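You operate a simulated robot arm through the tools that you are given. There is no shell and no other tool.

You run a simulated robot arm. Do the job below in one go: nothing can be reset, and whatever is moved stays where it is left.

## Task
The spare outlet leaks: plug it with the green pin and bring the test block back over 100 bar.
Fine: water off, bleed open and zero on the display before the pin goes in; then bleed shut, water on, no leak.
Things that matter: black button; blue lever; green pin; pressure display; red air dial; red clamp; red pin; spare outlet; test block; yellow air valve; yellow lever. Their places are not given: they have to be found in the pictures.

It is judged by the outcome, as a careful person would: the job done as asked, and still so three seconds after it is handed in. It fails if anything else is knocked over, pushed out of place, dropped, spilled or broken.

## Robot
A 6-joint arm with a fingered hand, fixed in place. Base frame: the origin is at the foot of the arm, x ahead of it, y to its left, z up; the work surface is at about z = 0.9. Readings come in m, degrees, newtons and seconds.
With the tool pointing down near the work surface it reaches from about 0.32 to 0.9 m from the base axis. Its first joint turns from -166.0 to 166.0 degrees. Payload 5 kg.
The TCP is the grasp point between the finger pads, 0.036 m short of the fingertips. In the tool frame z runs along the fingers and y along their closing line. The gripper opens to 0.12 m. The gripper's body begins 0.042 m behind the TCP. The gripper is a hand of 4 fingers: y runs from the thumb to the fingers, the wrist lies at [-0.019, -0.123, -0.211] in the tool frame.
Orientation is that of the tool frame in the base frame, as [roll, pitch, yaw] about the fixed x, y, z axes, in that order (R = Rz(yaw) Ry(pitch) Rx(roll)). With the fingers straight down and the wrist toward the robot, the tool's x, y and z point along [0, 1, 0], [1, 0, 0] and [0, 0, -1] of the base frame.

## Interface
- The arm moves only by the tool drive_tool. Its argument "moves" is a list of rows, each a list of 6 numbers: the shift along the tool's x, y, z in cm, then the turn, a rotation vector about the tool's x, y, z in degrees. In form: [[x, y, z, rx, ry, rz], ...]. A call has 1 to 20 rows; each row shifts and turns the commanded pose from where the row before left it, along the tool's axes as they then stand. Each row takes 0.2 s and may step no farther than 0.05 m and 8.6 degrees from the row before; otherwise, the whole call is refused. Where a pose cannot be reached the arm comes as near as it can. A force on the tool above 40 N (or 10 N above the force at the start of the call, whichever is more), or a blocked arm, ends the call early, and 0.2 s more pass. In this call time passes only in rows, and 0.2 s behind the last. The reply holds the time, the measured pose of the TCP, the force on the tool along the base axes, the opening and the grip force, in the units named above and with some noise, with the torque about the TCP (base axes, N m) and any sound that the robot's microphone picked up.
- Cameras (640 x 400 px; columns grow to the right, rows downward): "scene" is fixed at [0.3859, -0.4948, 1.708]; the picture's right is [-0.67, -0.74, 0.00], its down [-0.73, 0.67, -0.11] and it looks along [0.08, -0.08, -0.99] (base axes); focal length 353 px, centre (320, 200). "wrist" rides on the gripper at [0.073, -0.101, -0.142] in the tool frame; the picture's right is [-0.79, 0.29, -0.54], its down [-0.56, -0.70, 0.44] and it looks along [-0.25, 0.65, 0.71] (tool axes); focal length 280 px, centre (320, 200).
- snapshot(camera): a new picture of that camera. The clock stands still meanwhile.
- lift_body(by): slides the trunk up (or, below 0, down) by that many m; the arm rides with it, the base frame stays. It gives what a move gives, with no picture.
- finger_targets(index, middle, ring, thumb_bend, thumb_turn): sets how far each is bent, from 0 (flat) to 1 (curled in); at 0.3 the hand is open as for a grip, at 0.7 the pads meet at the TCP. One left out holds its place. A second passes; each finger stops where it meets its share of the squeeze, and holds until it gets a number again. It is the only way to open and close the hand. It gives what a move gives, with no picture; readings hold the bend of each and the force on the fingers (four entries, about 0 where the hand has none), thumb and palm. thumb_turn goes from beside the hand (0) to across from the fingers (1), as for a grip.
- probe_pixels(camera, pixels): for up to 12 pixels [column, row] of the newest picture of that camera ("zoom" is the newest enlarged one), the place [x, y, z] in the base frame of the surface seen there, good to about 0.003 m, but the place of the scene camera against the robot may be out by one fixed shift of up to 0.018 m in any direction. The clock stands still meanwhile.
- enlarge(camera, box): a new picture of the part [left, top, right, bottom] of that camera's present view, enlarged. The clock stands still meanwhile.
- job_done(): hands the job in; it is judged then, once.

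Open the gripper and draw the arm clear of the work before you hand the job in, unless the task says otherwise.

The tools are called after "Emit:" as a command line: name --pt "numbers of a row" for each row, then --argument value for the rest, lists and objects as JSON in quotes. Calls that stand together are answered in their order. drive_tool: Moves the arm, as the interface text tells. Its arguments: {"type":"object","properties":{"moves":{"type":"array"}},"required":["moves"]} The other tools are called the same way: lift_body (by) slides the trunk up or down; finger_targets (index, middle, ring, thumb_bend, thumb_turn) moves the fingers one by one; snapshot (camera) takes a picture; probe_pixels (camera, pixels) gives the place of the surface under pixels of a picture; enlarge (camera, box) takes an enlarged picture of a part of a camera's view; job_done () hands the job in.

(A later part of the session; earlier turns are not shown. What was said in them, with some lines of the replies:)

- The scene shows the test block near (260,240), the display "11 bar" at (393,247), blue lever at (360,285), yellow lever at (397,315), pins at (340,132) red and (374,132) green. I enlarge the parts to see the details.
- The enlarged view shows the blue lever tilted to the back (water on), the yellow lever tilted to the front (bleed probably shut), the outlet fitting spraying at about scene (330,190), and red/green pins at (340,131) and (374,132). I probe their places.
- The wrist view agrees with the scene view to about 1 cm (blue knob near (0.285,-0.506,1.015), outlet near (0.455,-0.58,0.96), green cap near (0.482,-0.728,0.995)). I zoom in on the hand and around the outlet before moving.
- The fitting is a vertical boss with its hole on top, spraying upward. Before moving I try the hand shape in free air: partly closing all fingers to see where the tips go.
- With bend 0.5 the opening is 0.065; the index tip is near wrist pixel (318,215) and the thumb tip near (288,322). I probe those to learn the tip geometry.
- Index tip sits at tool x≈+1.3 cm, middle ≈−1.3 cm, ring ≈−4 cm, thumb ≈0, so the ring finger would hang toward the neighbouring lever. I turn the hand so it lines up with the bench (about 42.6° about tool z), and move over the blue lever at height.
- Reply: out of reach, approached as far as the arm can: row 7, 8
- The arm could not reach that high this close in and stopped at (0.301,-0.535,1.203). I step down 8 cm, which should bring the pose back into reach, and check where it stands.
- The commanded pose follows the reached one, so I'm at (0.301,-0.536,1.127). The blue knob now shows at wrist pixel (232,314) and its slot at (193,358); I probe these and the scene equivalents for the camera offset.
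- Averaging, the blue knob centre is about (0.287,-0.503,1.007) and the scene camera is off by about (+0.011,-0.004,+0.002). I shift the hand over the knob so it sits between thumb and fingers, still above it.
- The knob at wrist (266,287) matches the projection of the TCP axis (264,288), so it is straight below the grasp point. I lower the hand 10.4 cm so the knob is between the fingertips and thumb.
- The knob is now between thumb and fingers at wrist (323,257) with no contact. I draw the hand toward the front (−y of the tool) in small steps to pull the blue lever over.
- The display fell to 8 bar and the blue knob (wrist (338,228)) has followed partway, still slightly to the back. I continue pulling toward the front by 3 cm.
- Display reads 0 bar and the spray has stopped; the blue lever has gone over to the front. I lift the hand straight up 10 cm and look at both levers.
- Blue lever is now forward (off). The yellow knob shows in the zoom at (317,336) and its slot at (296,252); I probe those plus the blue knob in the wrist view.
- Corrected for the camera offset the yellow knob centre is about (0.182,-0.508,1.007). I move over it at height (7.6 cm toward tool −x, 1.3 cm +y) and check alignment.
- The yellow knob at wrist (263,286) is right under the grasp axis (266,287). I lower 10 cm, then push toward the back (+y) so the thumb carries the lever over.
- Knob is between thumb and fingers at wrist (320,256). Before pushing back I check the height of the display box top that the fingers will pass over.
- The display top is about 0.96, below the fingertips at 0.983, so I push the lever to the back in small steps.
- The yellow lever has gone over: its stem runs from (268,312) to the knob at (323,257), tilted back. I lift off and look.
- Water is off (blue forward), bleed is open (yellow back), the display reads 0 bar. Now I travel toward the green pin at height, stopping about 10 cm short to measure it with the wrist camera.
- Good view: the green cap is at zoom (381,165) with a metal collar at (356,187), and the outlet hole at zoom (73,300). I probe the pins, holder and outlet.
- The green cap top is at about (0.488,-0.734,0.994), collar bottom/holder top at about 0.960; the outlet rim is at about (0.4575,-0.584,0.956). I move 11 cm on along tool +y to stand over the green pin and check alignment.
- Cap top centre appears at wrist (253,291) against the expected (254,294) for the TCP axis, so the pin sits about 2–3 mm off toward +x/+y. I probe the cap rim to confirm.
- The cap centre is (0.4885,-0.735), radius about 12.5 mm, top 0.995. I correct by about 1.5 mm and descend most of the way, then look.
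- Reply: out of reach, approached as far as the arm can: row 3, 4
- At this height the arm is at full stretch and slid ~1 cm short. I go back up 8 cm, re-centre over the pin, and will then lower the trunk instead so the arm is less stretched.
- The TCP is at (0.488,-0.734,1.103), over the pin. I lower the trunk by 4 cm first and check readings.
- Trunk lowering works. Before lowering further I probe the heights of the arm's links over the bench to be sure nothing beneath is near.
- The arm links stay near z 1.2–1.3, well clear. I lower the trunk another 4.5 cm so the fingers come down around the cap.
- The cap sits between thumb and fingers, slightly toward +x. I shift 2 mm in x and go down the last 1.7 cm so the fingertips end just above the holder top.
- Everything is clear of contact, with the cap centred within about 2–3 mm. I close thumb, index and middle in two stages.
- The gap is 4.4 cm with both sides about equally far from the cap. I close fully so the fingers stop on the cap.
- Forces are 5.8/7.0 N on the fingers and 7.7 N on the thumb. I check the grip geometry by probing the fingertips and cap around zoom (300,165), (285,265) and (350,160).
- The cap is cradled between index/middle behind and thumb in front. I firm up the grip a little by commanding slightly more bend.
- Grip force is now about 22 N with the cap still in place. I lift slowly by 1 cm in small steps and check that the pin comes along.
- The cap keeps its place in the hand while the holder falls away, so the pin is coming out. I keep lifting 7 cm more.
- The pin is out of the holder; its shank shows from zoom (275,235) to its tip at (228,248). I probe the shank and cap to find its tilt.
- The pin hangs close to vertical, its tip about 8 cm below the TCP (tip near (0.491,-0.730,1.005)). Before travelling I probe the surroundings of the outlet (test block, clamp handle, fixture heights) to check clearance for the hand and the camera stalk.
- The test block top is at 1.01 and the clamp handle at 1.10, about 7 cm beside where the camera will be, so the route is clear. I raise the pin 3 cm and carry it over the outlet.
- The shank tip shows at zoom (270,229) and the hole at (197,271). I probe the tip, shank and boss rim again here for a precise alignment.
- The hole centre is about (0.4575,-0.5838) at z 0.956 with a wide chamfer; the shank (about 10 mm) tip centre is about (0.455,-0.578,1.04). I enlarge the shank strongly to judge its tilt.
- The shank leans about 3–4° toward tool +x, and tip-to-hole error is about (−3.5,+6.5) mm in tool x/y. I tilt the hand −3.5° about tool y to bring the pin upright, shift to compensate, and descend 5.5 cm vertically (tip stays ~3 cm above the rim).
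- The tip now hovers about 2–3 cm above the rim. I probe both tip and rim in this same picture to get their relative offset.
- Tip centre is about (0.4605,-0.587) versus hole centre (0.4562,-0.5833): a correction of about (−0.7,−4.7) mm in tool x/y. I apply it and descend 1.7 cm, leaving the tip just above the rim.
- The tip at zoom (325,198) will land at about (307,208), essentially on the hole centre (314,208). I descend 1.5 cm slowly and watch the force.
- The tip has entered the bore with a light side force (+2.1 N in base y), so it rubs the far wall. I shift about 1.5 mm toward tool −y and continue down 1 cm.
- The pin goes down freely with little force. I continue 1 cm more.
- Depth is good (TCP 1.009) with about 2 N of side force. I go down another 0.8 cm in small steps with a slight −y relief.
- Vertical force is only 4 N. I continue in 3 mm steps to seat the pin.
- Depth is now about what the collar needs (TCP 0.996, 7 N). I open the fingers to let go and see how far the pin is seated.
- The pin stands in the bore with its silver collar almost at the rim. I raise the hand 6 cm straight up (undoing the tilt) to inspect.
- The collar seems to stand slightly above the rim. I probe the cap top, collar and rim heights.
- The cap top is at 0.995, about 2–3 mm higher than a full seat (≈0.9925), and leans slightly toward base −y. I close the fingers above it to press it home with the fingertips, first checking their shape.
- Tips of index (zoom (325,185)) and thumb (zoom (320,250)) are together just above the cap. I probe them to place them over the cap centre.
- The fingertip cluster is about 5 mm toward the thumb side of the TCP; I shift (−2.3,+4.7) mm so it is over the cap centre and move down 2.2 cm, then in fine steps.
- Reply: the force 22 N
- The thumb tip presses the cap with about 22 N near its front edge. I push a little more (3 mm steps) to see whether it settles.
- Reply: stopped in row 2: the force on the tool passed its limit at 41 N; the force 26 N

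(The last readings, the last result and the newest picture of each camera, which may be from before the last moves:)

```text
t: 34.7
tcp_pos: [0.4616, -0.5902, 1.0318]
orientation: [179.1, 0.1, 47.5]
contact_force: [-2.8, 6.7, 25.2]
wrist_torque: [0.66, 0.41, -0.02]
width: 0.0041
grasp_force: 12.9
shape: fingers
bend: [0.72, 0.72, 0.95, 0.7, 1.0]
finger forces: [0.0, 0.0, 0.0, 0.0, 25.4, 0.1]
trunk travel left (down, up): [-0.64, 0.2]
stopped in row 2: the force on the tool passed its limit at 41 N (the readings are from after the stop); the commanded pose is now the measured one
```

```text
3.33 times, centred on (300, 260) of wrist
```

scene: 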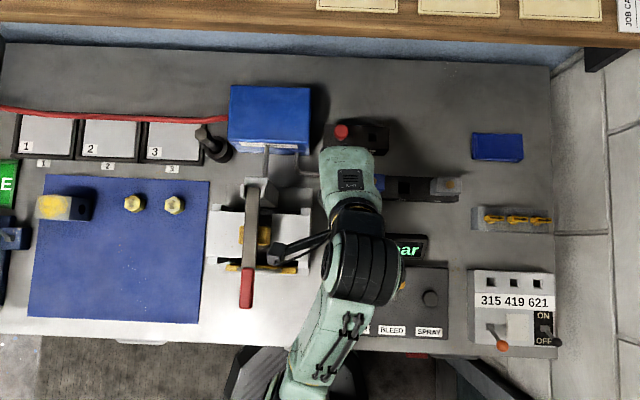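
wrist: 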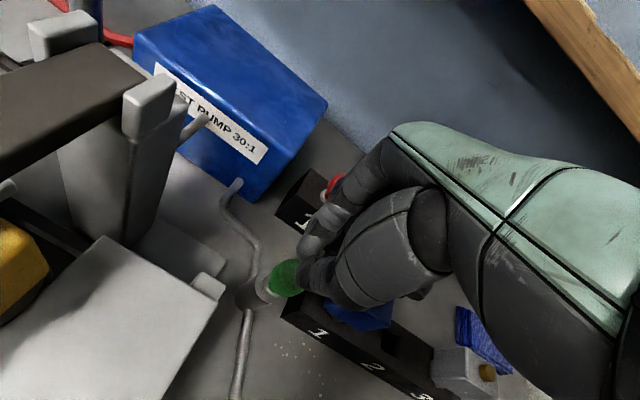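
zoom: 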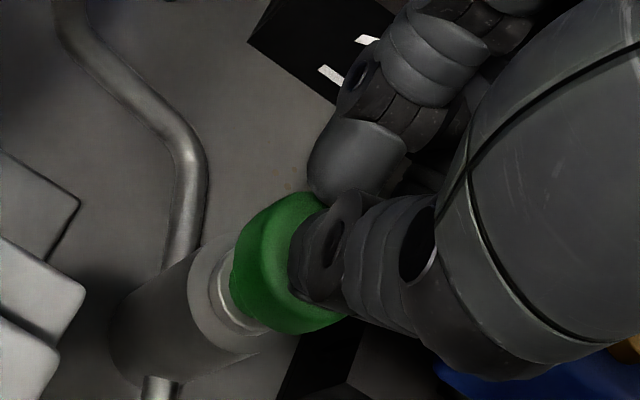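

Force peaked at 41 N and the collar now looks seated on the rim. I lift off 3.5 cm to inspect.

Emit:
drive_tool --pt "0 0 -0.5 0 0 0" --pt "0 0 -1.0 0 0 0" --pt "0 0 -2.0 0 0 0"

Emit:
snapshot --camera "wrist"

Emit:
enlarge --camera "wrist" --box '[220, 200, 340, 320]'

```text
t: 35.5
tcp_pos: [0.4595, -0.5876, 1.0597]
orientation: [179.6, 0.1, 47.4]
contact_force: [0.8, 0.3, 0.4]
wrist_torque: [0.03, 0.02, 0.0]
width: 0.0025
grasp_force: 0.1
shape: fingers
bend: [0.72, 0.72, 0.95, 0.69, 1.0]
finger forces: [0.0, 0.1, 0.1, 0.1, 0.0, 0.0]
trunk travel left (down, up): [-0.64, 0.2]
```

```text
taken
```

wrist: 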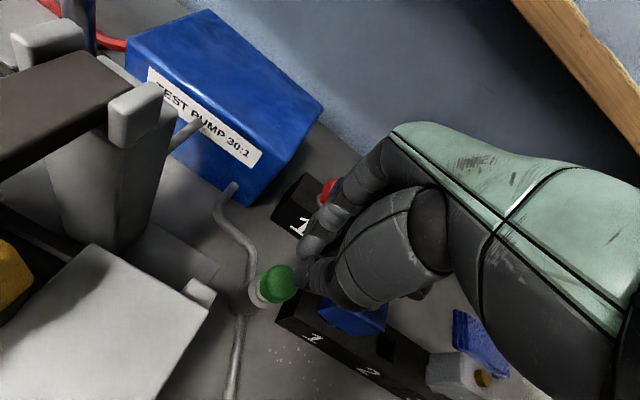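

```text
3.33 times, centred on (280, 260) of wrist
```

zoom: 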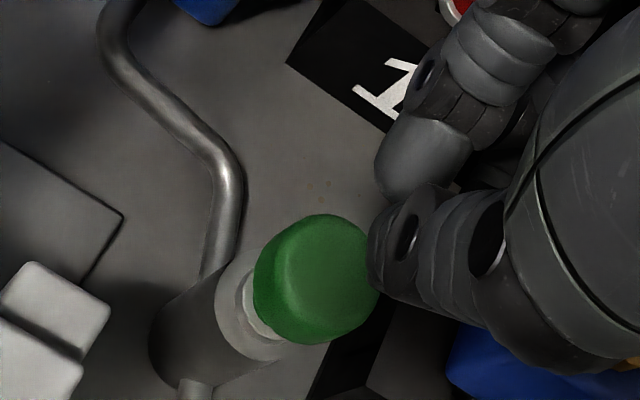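

The pin now seems upright and lower; I probe the cap top, collar and rim to check.

Emit:
probe_pixels --camera "zoom" --pixels '[[325, 275], [325, 225], [360, 250], [295, 270], [325, 320], [360, 295], [248, 300], [255, 320], [240, 325], [230, 290], [270, 345], [305, 240]]'

Emit:
enlarge --camera "wrist" --box '[235, 250, 305, 320]'

Emit:
snapshot --camera "scene"

```text
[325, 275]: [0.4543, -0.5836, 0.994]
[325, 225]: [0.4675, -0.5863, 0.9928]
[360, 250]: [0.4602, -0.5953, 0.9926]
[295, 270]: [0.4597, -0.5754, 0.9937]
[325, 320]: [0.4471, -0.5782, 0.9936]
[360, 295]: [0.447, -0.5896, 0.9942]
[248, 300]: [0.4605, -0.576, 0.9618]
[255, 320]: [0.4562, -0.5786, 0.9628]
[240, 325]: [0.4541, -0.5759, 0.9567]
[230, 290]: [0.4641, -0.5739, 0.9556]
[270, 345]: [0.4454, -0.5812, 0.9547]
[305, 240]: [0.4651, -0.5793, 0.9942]
```

```text
5.71 times, centred on (270, 285) of wrist
```

zoom: 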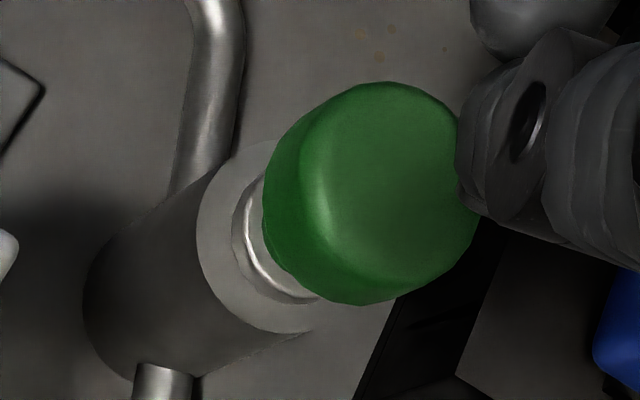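

```text
taken
```

scene: 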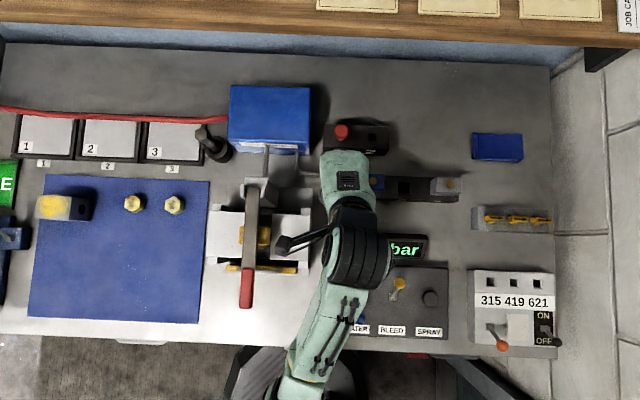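

The cap is now upright, centred at about (0.457,-0.584) with its top at 0.9935, i.e. seated to within a millimetre. I raise the hand 4 cm and bring the trunk back up 8.5 cm for the lever work.

Emit:
drive_tool --pt "0 0 -2.0 0 0 0" --pt "0 0 -2.0 0 0 0"

Emit:
lift_body --by 0.085

Emit:
finger_targets --index 0.5 --middle 0.5 --thumb_bend 0.5

Emit:
snapshot --camera "wrist"

Emit:
snapshot --camera "scene"

```text
t: 36.1
tcp_pos: [0.4631, -0.5922, 1.0992]
orientation: [179.7, 0.0, 47.5]
contact_force: [-0.6, -0.4, -0.2]
wrist_torque: [0.01, 0.0, 0.0]
width: 0.002
grasp_force: 0.1
shape: fingers
bend: [0.72, 0.72, 0.95, 0.69, 1.0]
finger forces: [0.0, 0.0, 0.1, 0.1, 0.0, 0.0]
trunk travel left (down, up): [-0.64, 0.2]
```

```text
t: 37.3
tcp_pos: [0.4622, -0.5902, 1.1859]
orientation: [179.6, 0.0, 47.5]
contact_force: [0.5, 0.0, 1.0]
wrist_torque: [0.01, -0.05, 0.0]
width: 0.0023
grasp_force: 0.1
shape: fingers
bend: [0.72, 0.72, 0.95, 0.69, 1.0]
finger forces: [0.1, 0.1, 0.0, 0.1, 0.0, 0.0]
trunk travel left (down, up): [-0.725, 0.115]
```

```text
t: 38.3
tcp_pos: [0.4625, -0.5901, 1.1859]
orientation: [179.6, 0.2, 47.5]
contact_force: [-0.3, 0.3, 0.3]
wrist_torque: [0.0, 0.01, 0.02]
width: 0.0638
grasp_force: 0.0
shape: fingers
bend: [0.5, 0.5, 0.95, 0.5, 1.0]
finger forces: [0.0, 0.1, 0.0, 0.0, 0.1, 0.0]
trunk travel left (down, up): [-0.725, 0.115]
```

```text
taken
```

wrist: 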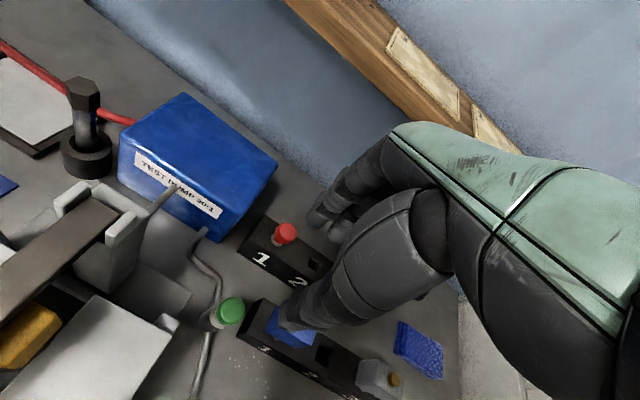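

```text
taken
```

scene: 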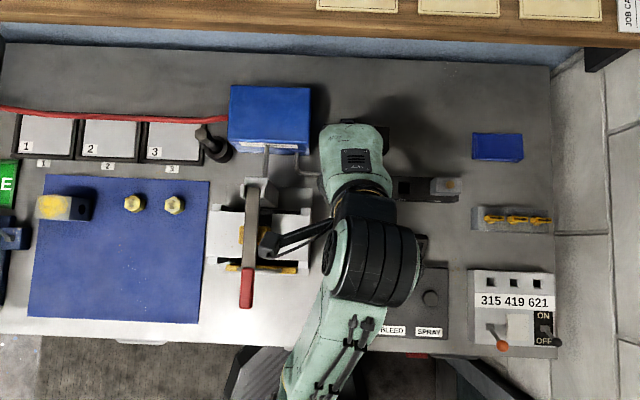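

Pin stays in place. I travel to the yellow lever (knob near (0.234,-0.555)), descending to about z 1.12 on the way.

Emit:
drive_tool --pt "-2.58 -3.84 0 0 0 0" --pt "-2.58 -3.84 1.3 0 0 0" --pt "-2.58 -3.84 1.3 0 0 0" --pt "-2.58 -3.84 1.3 0 0 0" --pt "-2.58 -3.84 1.3 0 0 0" --pt "0 0 1.3 0 0 0"

Emit:
snapshot --camera "wrist"

Emit:
snapshot --camera "scene"

```text
t: 39.7
tcp_pos: [0.2322, -0.5562, 1.1202]
orientation: [179.6, 0.1, 47.5]
contact_force: [1.1, -0.2, -0.3]
wrist_torque: [0.0, -0.01, 0.03]
width: 0.0636
grasp_force: 0.0
shape: fingers
bend: [0.5, 0.5, 0.95, 0.5, 1.0]
finger forces: [0.1, 0.2, 0.0, 0.0, 0.0, 0.0]
trunk travel left (down, up): [-0.725, 0.115]
```

```text
taken
```

wrist: 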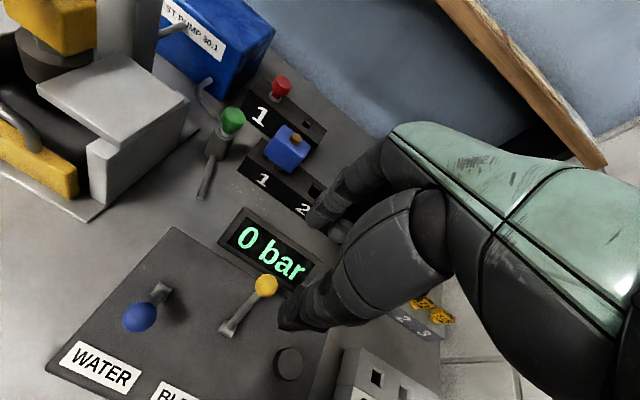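

```text
taken
```

scene: 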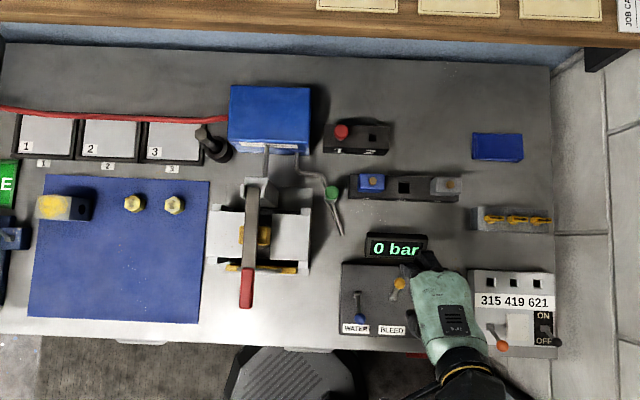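

The yellow knob at (266,286) is again under the grasp axis; the display is still 0 bar. I lower 10 cm around it.

Emit:
drive_tool --pt "0 0 4 0 0 0" --pt "0 0 3.5 0 0 0" --pt "0 0 2.5 0 0 0"

Emit:
snapshot --camera "wrist"

```text
t: 40.5
tcp_pos: [0.2328, -0.5549, 1.0193]
orientation: [179.6, 0.1, 47.4]
contact_force: [0.7, -0.4, 0.3]
wrist_torque: [-0.02, 0.0, -0.02]
width: 0.0636
grasp_force: 0.1
shape: fingers
bend: [0.5, 0.5, 0.95, 0.5, 1.0]
finger forces: [0.0, 0.0, 0.0, 0.1, 0.0, 0.1]
trunk travel left (down, up): [-0.725, 0.115]
```

```text
taken
```

wrist: 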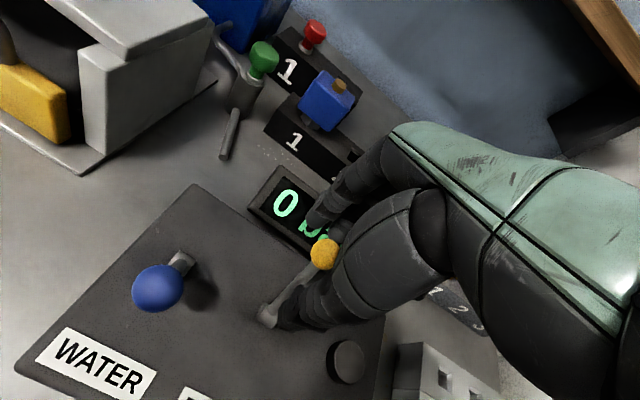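

The yellow knob (323,253) is between thumb and fingers. I pull it to the front in small steps to shut the bleed.

Emit:
drive_tool --pt "0 -1.5 0 0 0 0" --pt "0 -1.0 0 0 0 0" --pt "0 -1.0 0 0 0 0" --pt "0 -1.0 0 0 0 0" --pt "0 -1.0 0 0 0 0" --pt "0 -1.0 0 0 0 0" --pt "0 -1.0 0 0 0 0"

Emit:
snapshot --camera "wrist"

Emit:
snapshot --camera "scene"

```text
t: 42.1
tcp_pos: [0.1778, -0.5033, 1.0182]
orientation: [179.5, 0.1, 47.5]
contact_force: [0.4, 0.0, 0.1]
wrist_torque: [-0.02, -0.02, -0.03]
width: 0.0644
grasp_force: 0.1
shape: fingers
bend: [0.5, 0.5, 0.95, 0.5, 1.0]
finger forces: [0.0, 0.0, 0.1, 0.0, 0.1, 0.0]
trunk travel left (down, up): [-0.725, 0.115]
```

```text
taken
```

wrist: 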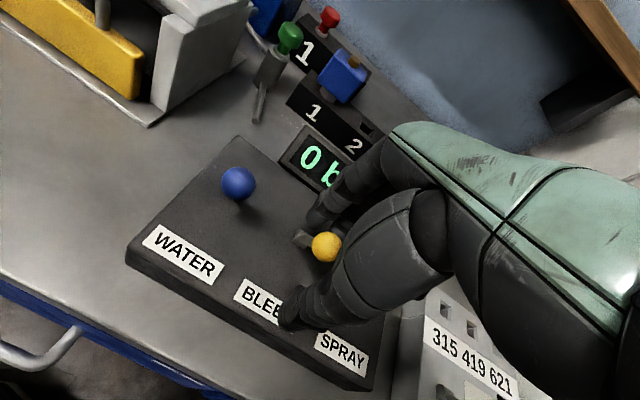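

```text
taken
```

scene: 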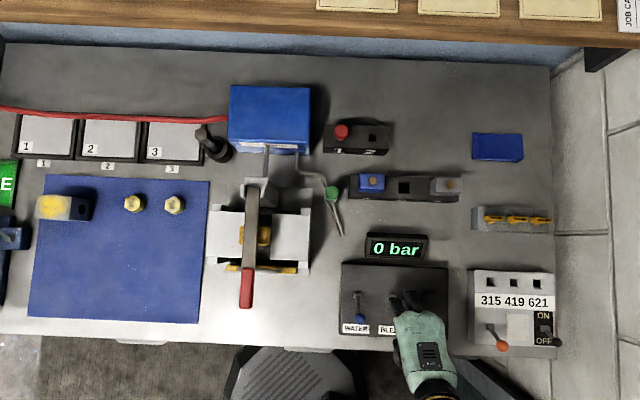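

Yellow is forward again (bleed shut). I lift 10 cm and move 7.7 cm along +x, 1.4 cm along +y to stand over the blue knob.

Emit:
drive_tool --pt "0 0 -3 0 0 0" --pt "0 0 -4 0 0 0" --pt "0 0 -3 0 0 0" --pt "3.85 0.69 0 0 0 0" --pt "3.85 0.69 0 0 0 0"

Emit:
snapshot --camera "wrist"

Emit:
snapshot --camera "scene"

```text
t: 43.3
tcp_pos: [0.241, -0.454, 1.1211]
orientation: [179.5, 0.1, 47.4]
contact_force: [0.0, 1.2, 0.4]
wrist_torque: [-0.01, 0.05, 0.03]
width: 0.0643
grasp_force: 0.0
shape: fingers
bend: [0.5, 0.5, 0.95, 0.5, 1.0]
finger forces: [0.0, 0.0, 0.0, 0.1, 0.1, 0.1]
trunk travel left (down, up): [-0.725, 0.115]
```

```text
taken
```

wrist: 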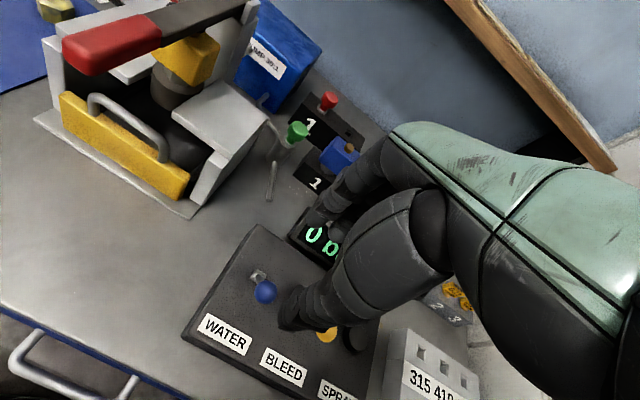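

```text
taken
```

scene: 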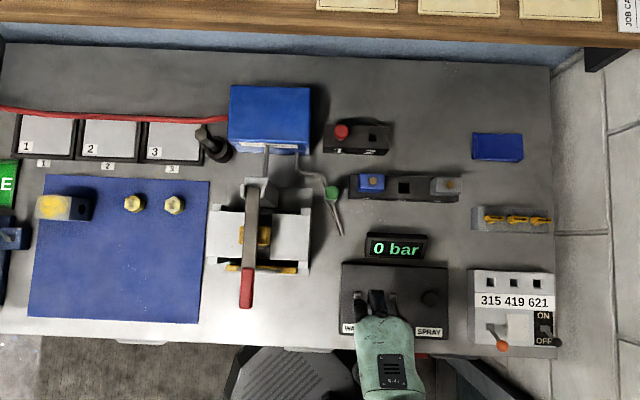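

The blue knob shows at (265,292), about 4 mm toward the thumb; I correct by that and lower. I also enlarge the panel to confirm the yellow lever is shut before turning water on.

Emit:
enlarge --camera "scene" --box '[320, 220, 480, 340]'

Emit:
drive_tool --pt "-0.1 -0.4 3 0 0 0" --pt "0 0 3.5 0 0 0" --pt "0 0 3.5 0 0 0"

Emit:
snapshot --camera "wrist"

```text
3.33 times, centred on (400, 280) of scene
```

zoom: 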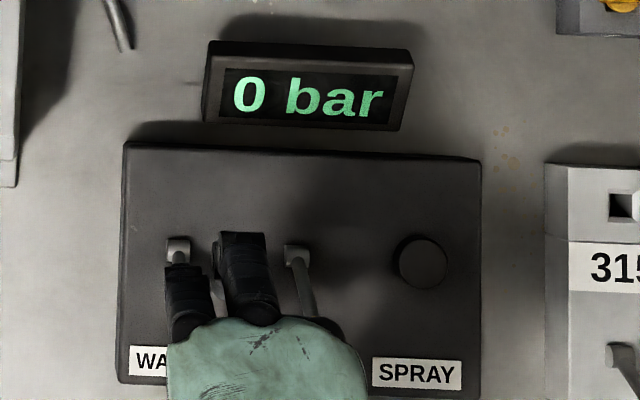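

```text
t: 44.1
tcp_pos: [0.2394, -0.4557, 1.0184]
orientation: [179.6, 0.1, 47.4]
contact_force: [-0.4, -0.1, 0.1]
wrist_torque: [0.01, 0.02, -0.01]
width: 0.0641
grasp_force: 0.1
shape: fingers
bend: [0.5, 0.5, 0.95, 0.5, 1.0]
finger forces: [0.0, 0.0, 0.1, 0.0, 0.0, 0.1]
trunk travel left (down, up): [-0.725, 0.115]
```

```text
taken
```

wrist: 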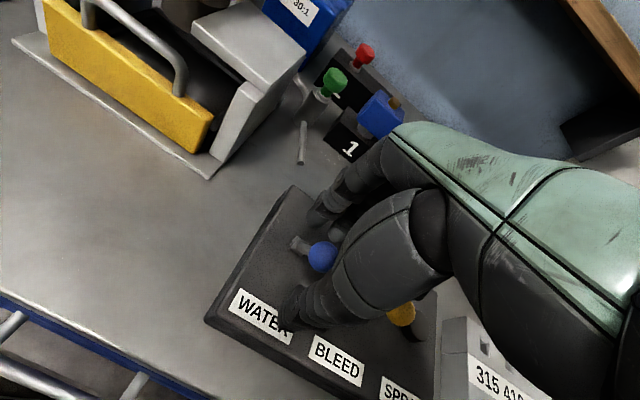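

The yellow stem points forward (shut), and the blue knob (322,257) is between thumb and fingers. I push it to the back to turn the water on.

Emit:
drive_tool --pt "0 1.5 0 0 0 0" --pt "0 1.0 0 0 0 0" --pt "0 1.0 0 0 0 0" --pt "0 1.0 0 0 0 0" --pt "0 1.0 0 0 0 0" --pt "0 1.0 0 0 0 0" --pt "0 0.5 0 0 0 0"

Emit:
snapshot --camera "wrist"

Emit:
snapshot --camera "scene"

```text
t: 45.7
tcp_pos: [0.2902, -0.5042, 1.0191]
orientation: [179.7, 0.1, 47.4]
contact_force: [0.2, -0.2, 0.0]
wrist_torque: [0.02, -0.01, -0.02]
width: 0.0644
grasp_force: 0.0
shape: fingers
bend: [0.5, 0.5, 0.95, 0.5, 1.0]
finger forces: [0.0, 0.1, 0.0, 0.0, 0.1, 0.0]
trunk travel left (down, up): [-0.725, 0.115]
```

```text
taken
```

wrist: 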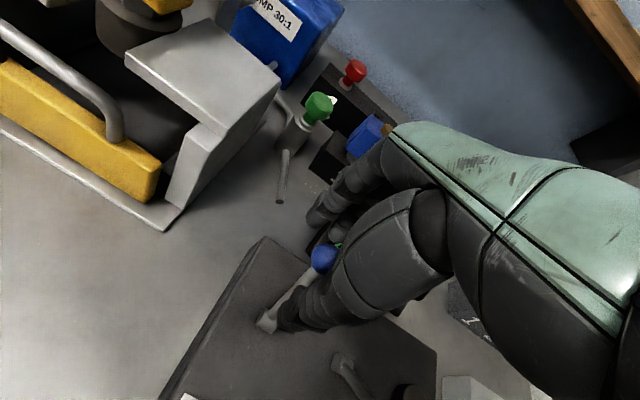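

```text
taken
```

scene: 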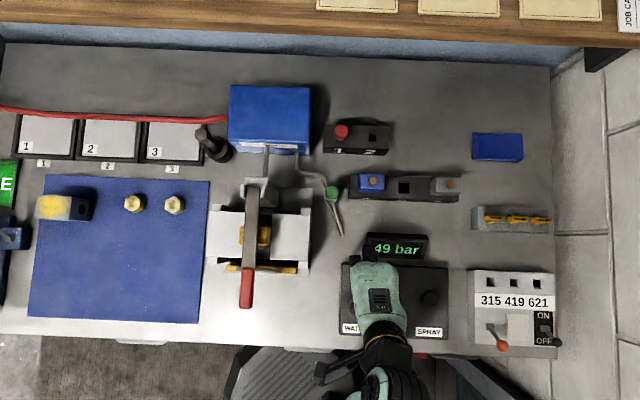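

The display already shows 49 bar and no spray at the outlet (333,192). I lift the hand straight off the lever and watch the pressure.

Emit:
drive_tool --pt "0 0 -3 0 0 0" --pt "0 0 -4 0 0 0" --pt "0 0 -3 0 0 0"

Emit:
snapshot --camera "scene"

Emit:
snapshot --camera "wrist"

```text
t: 46.5
tcp_pos: [0.2913, -0.502, 1.1182]
orientation: [179.6, 0.0, 47.4]
contact_force: [-0.2, 0.2, 0.7]
wrist_torque: [0.03, 0.0, 0.01]
width: 0.0645
grasp_force: 0.1
shape: fingers
bend: [0.5, 0.5, 0.95, 0.5, 1.0]
finger forces: [0.0, 0.0, 0.0, 0.1, 0.0, 0.1]
trunk travel left (down, up): [-0.725, 0.115]
```

```text
taken
```

scene: 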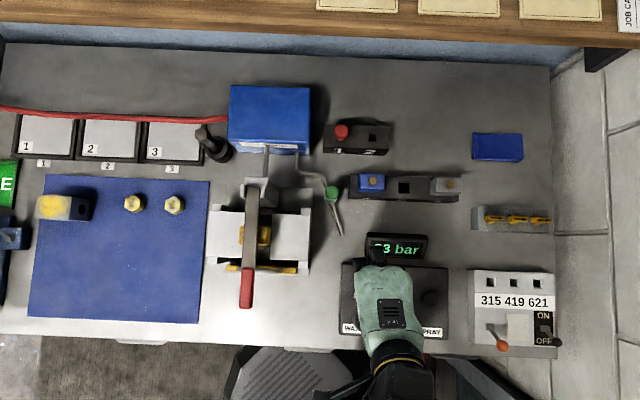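

```text
taken
```

wrist: 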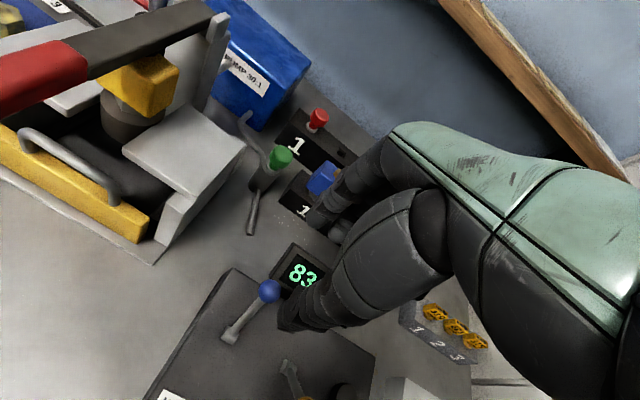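

83 bar and still climbing, no leak at the green pin. I draw the arm up and back to roughly its starting place so the bench is clear.

Emit:
drive_tool --pt "-0.93 3.2 -2.5 0 0 0" --pt "-0.93 3.2 -3.2 0 0 0" --pt "-0.93 3.2 -3.2 0 0 0" --pt "-0.93 3.2 -3.2 0 0 0"

Emit:
finger_targets --index 0.3 --middle 0.3 --ring 0.3 --thumb_bend 0.3

Emit:
snapshot --camera "scene"

Emit:
enlarge --camera "scene" --box '[320, 160, 480, 340]'

Emit:
snapshot --camera "wrist"

```text
t: 47.5
tcp_pos: [0.3622, -0.6188, 1.2382]
orientation: [179.7, 0.1, 47.4]
contact_force: [-0.2, -0.4, -0.2]
wrist_torque: [0.02, -0.01, 0.0]
width: 0.0645
grasp_force: 0.1
shape: fingers
bend: [0.5, 0.5, 0.95, 0.5, 1.0]
finger forces: [0.0, 0.0, 0.1, 0.0, 0.0, 0.0]
trunk travel left (down, up): [-0.725, 0.115]
```

```text
t: 48.5
tcp_pos: [0.3608, -0.6169, 1.2361]
orientation: [179.5, 0.2, 47.5]
contact_force: [-0.6, -0.8, 0.6]
wrist_torque: [0.04, -0.01, 0.04]
width: 0.123
grasp_force: 0.1
shape: fingers
bend: [0.3, 0.3, 0.3, 0.3, 0.98]
finger forces: [0.0, 0.0, 0.0, 0.1, 0.0, 0.1]
trunk travel left (down, up): [-0.725, 0.115]
```

```text
taken
```

scene: 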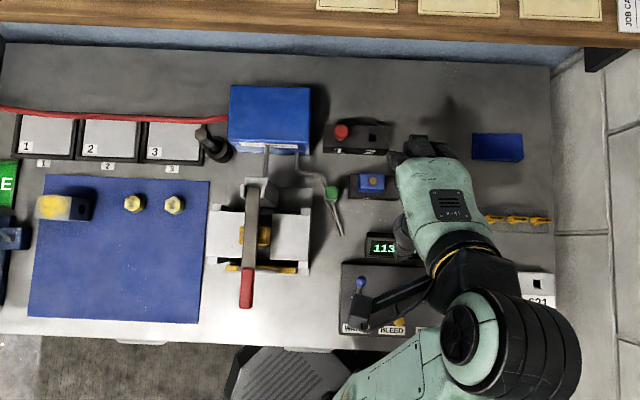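

```text
2.22 times, centred on (400, 250) of scene
```

zoom: 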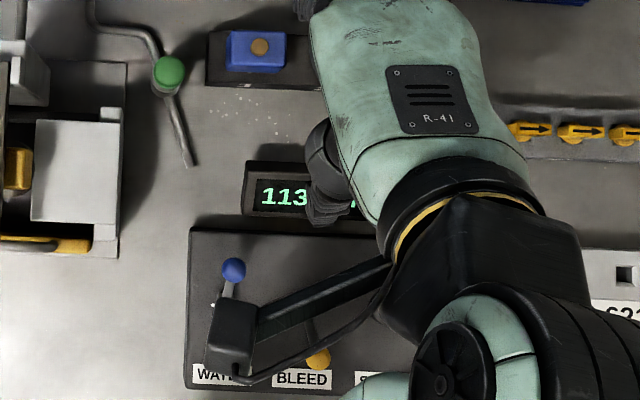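

```text
taken
```

wrist: 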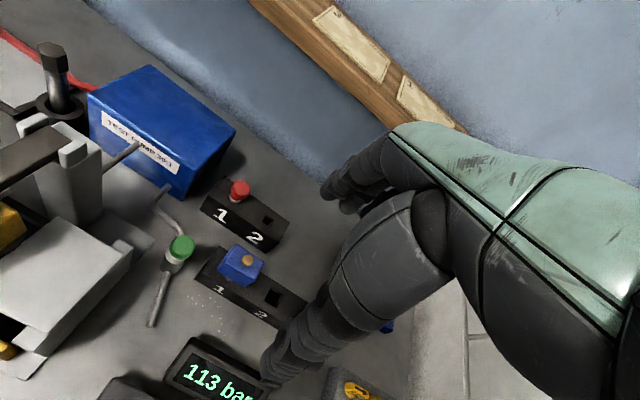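

The display reads 113 bar and there's no spray at the pin (wrist (181,248)). I let a little time pass while shifting the hand a bit further right, to confirm the pressure holds.

Emit:
drive_tool --pt "-3 0 0 0 0 0" --pt "-3 0 0 0 0 0" --pt "0 0 0 0 0 0" --pt "0 0 0 0 0 0" --pt "0 0 0 0 0 0" --pt "0 0 0 0 0 0" --pt "0 0 0 0 0 0" --pt "0 0 0 0 0 0" --pt "0 0 0 0 0 0" --pt "0 0 0 0 0 0" --pt "0 0 0 0 0 0" --pt "0 0 0 0 0 0" --pt "0 0 0 0 0 0" --pt "0 0 0 0 0 0" --pt "0 0 0 0 0 0" --pt "0 0 0 0 0 0"

Emit:
snapshot --camera "scene"

Emit:
snapshot --camera "wrist"

Emit:
enlarge --camera "wrist" --box '[60, 180, 260, 400]'

```text
t: 51.9
tcp_pos: [0.3187, -0.6591, 1.2409]
orientation: [179.6, -0.1, 47.4]
contact_force: [0.5, 0.4, 0.5]
wrist_torque: [0.02, -0.02, -0.01]
width: 0.1228
grasp_force: 0.1
shape: fingers
bend: [0.3, 0.3, 0.3, 0.3, 0.98]
finger forces: [0.0, 0.0, 0.0, 0.0, 0.0, 0.0]
trunk travel left (down, up): [-0.725, 0.115]
```

```text
taken
```

scene: 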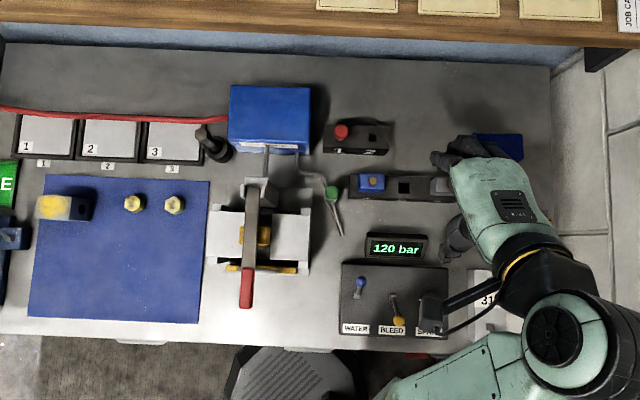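

```text
taken
```

wrist: 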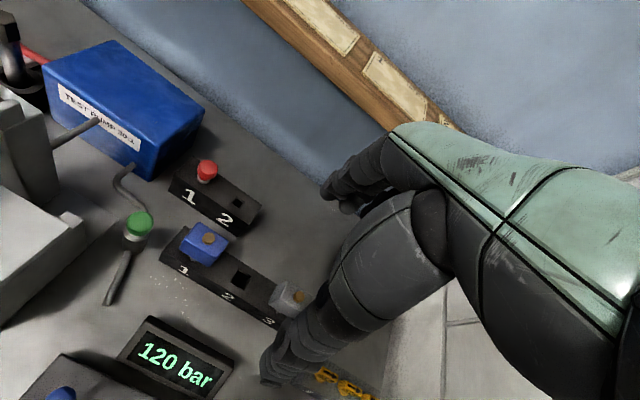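

```text
1.82 times, centred on (160, 290) of wrist
```

zoom: 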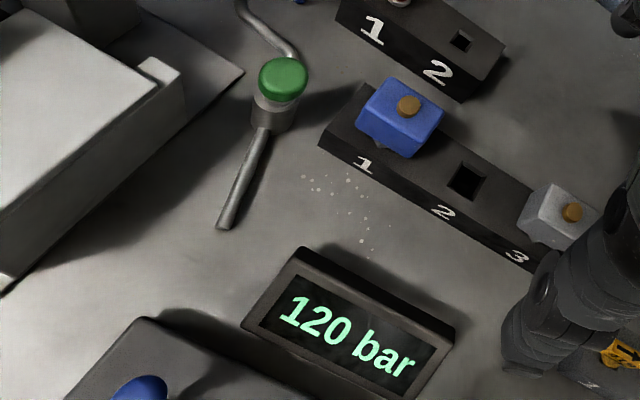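

The display reads a steady 120 bar, the green pin sits in the outlet with no spray, blue is back (on), yellow is forward (shut), the red pin and everything else are untouched, and the hand is open and clear. I hand the job in.

Emit:
job_done

```text
The job is handed in.
```

The spare outlet is plugged with the green pin, and the test block is back up to 120 bar with no leak showing.

- **Before the pin went in:** I turned the water off with the blue lever and opened the bleed with the yellow lever. The display read 0 bar.
- **The pin:** It stopped 2–3 mm short and leaned slightly when I first let it go. I pressed it home with the fingertips, peaking at about 41 N. It now stands upright, seated to within about a millimetre by the camera readings.
- **Afterwards:** I shut the bleed and turned the water back on. The pressure climbed through 49, 83 and 113 bar to 120 bar, with no spray at the outlet.

I saw no sign of anything else having been moved. The hand is open and the arm is clear of the work.
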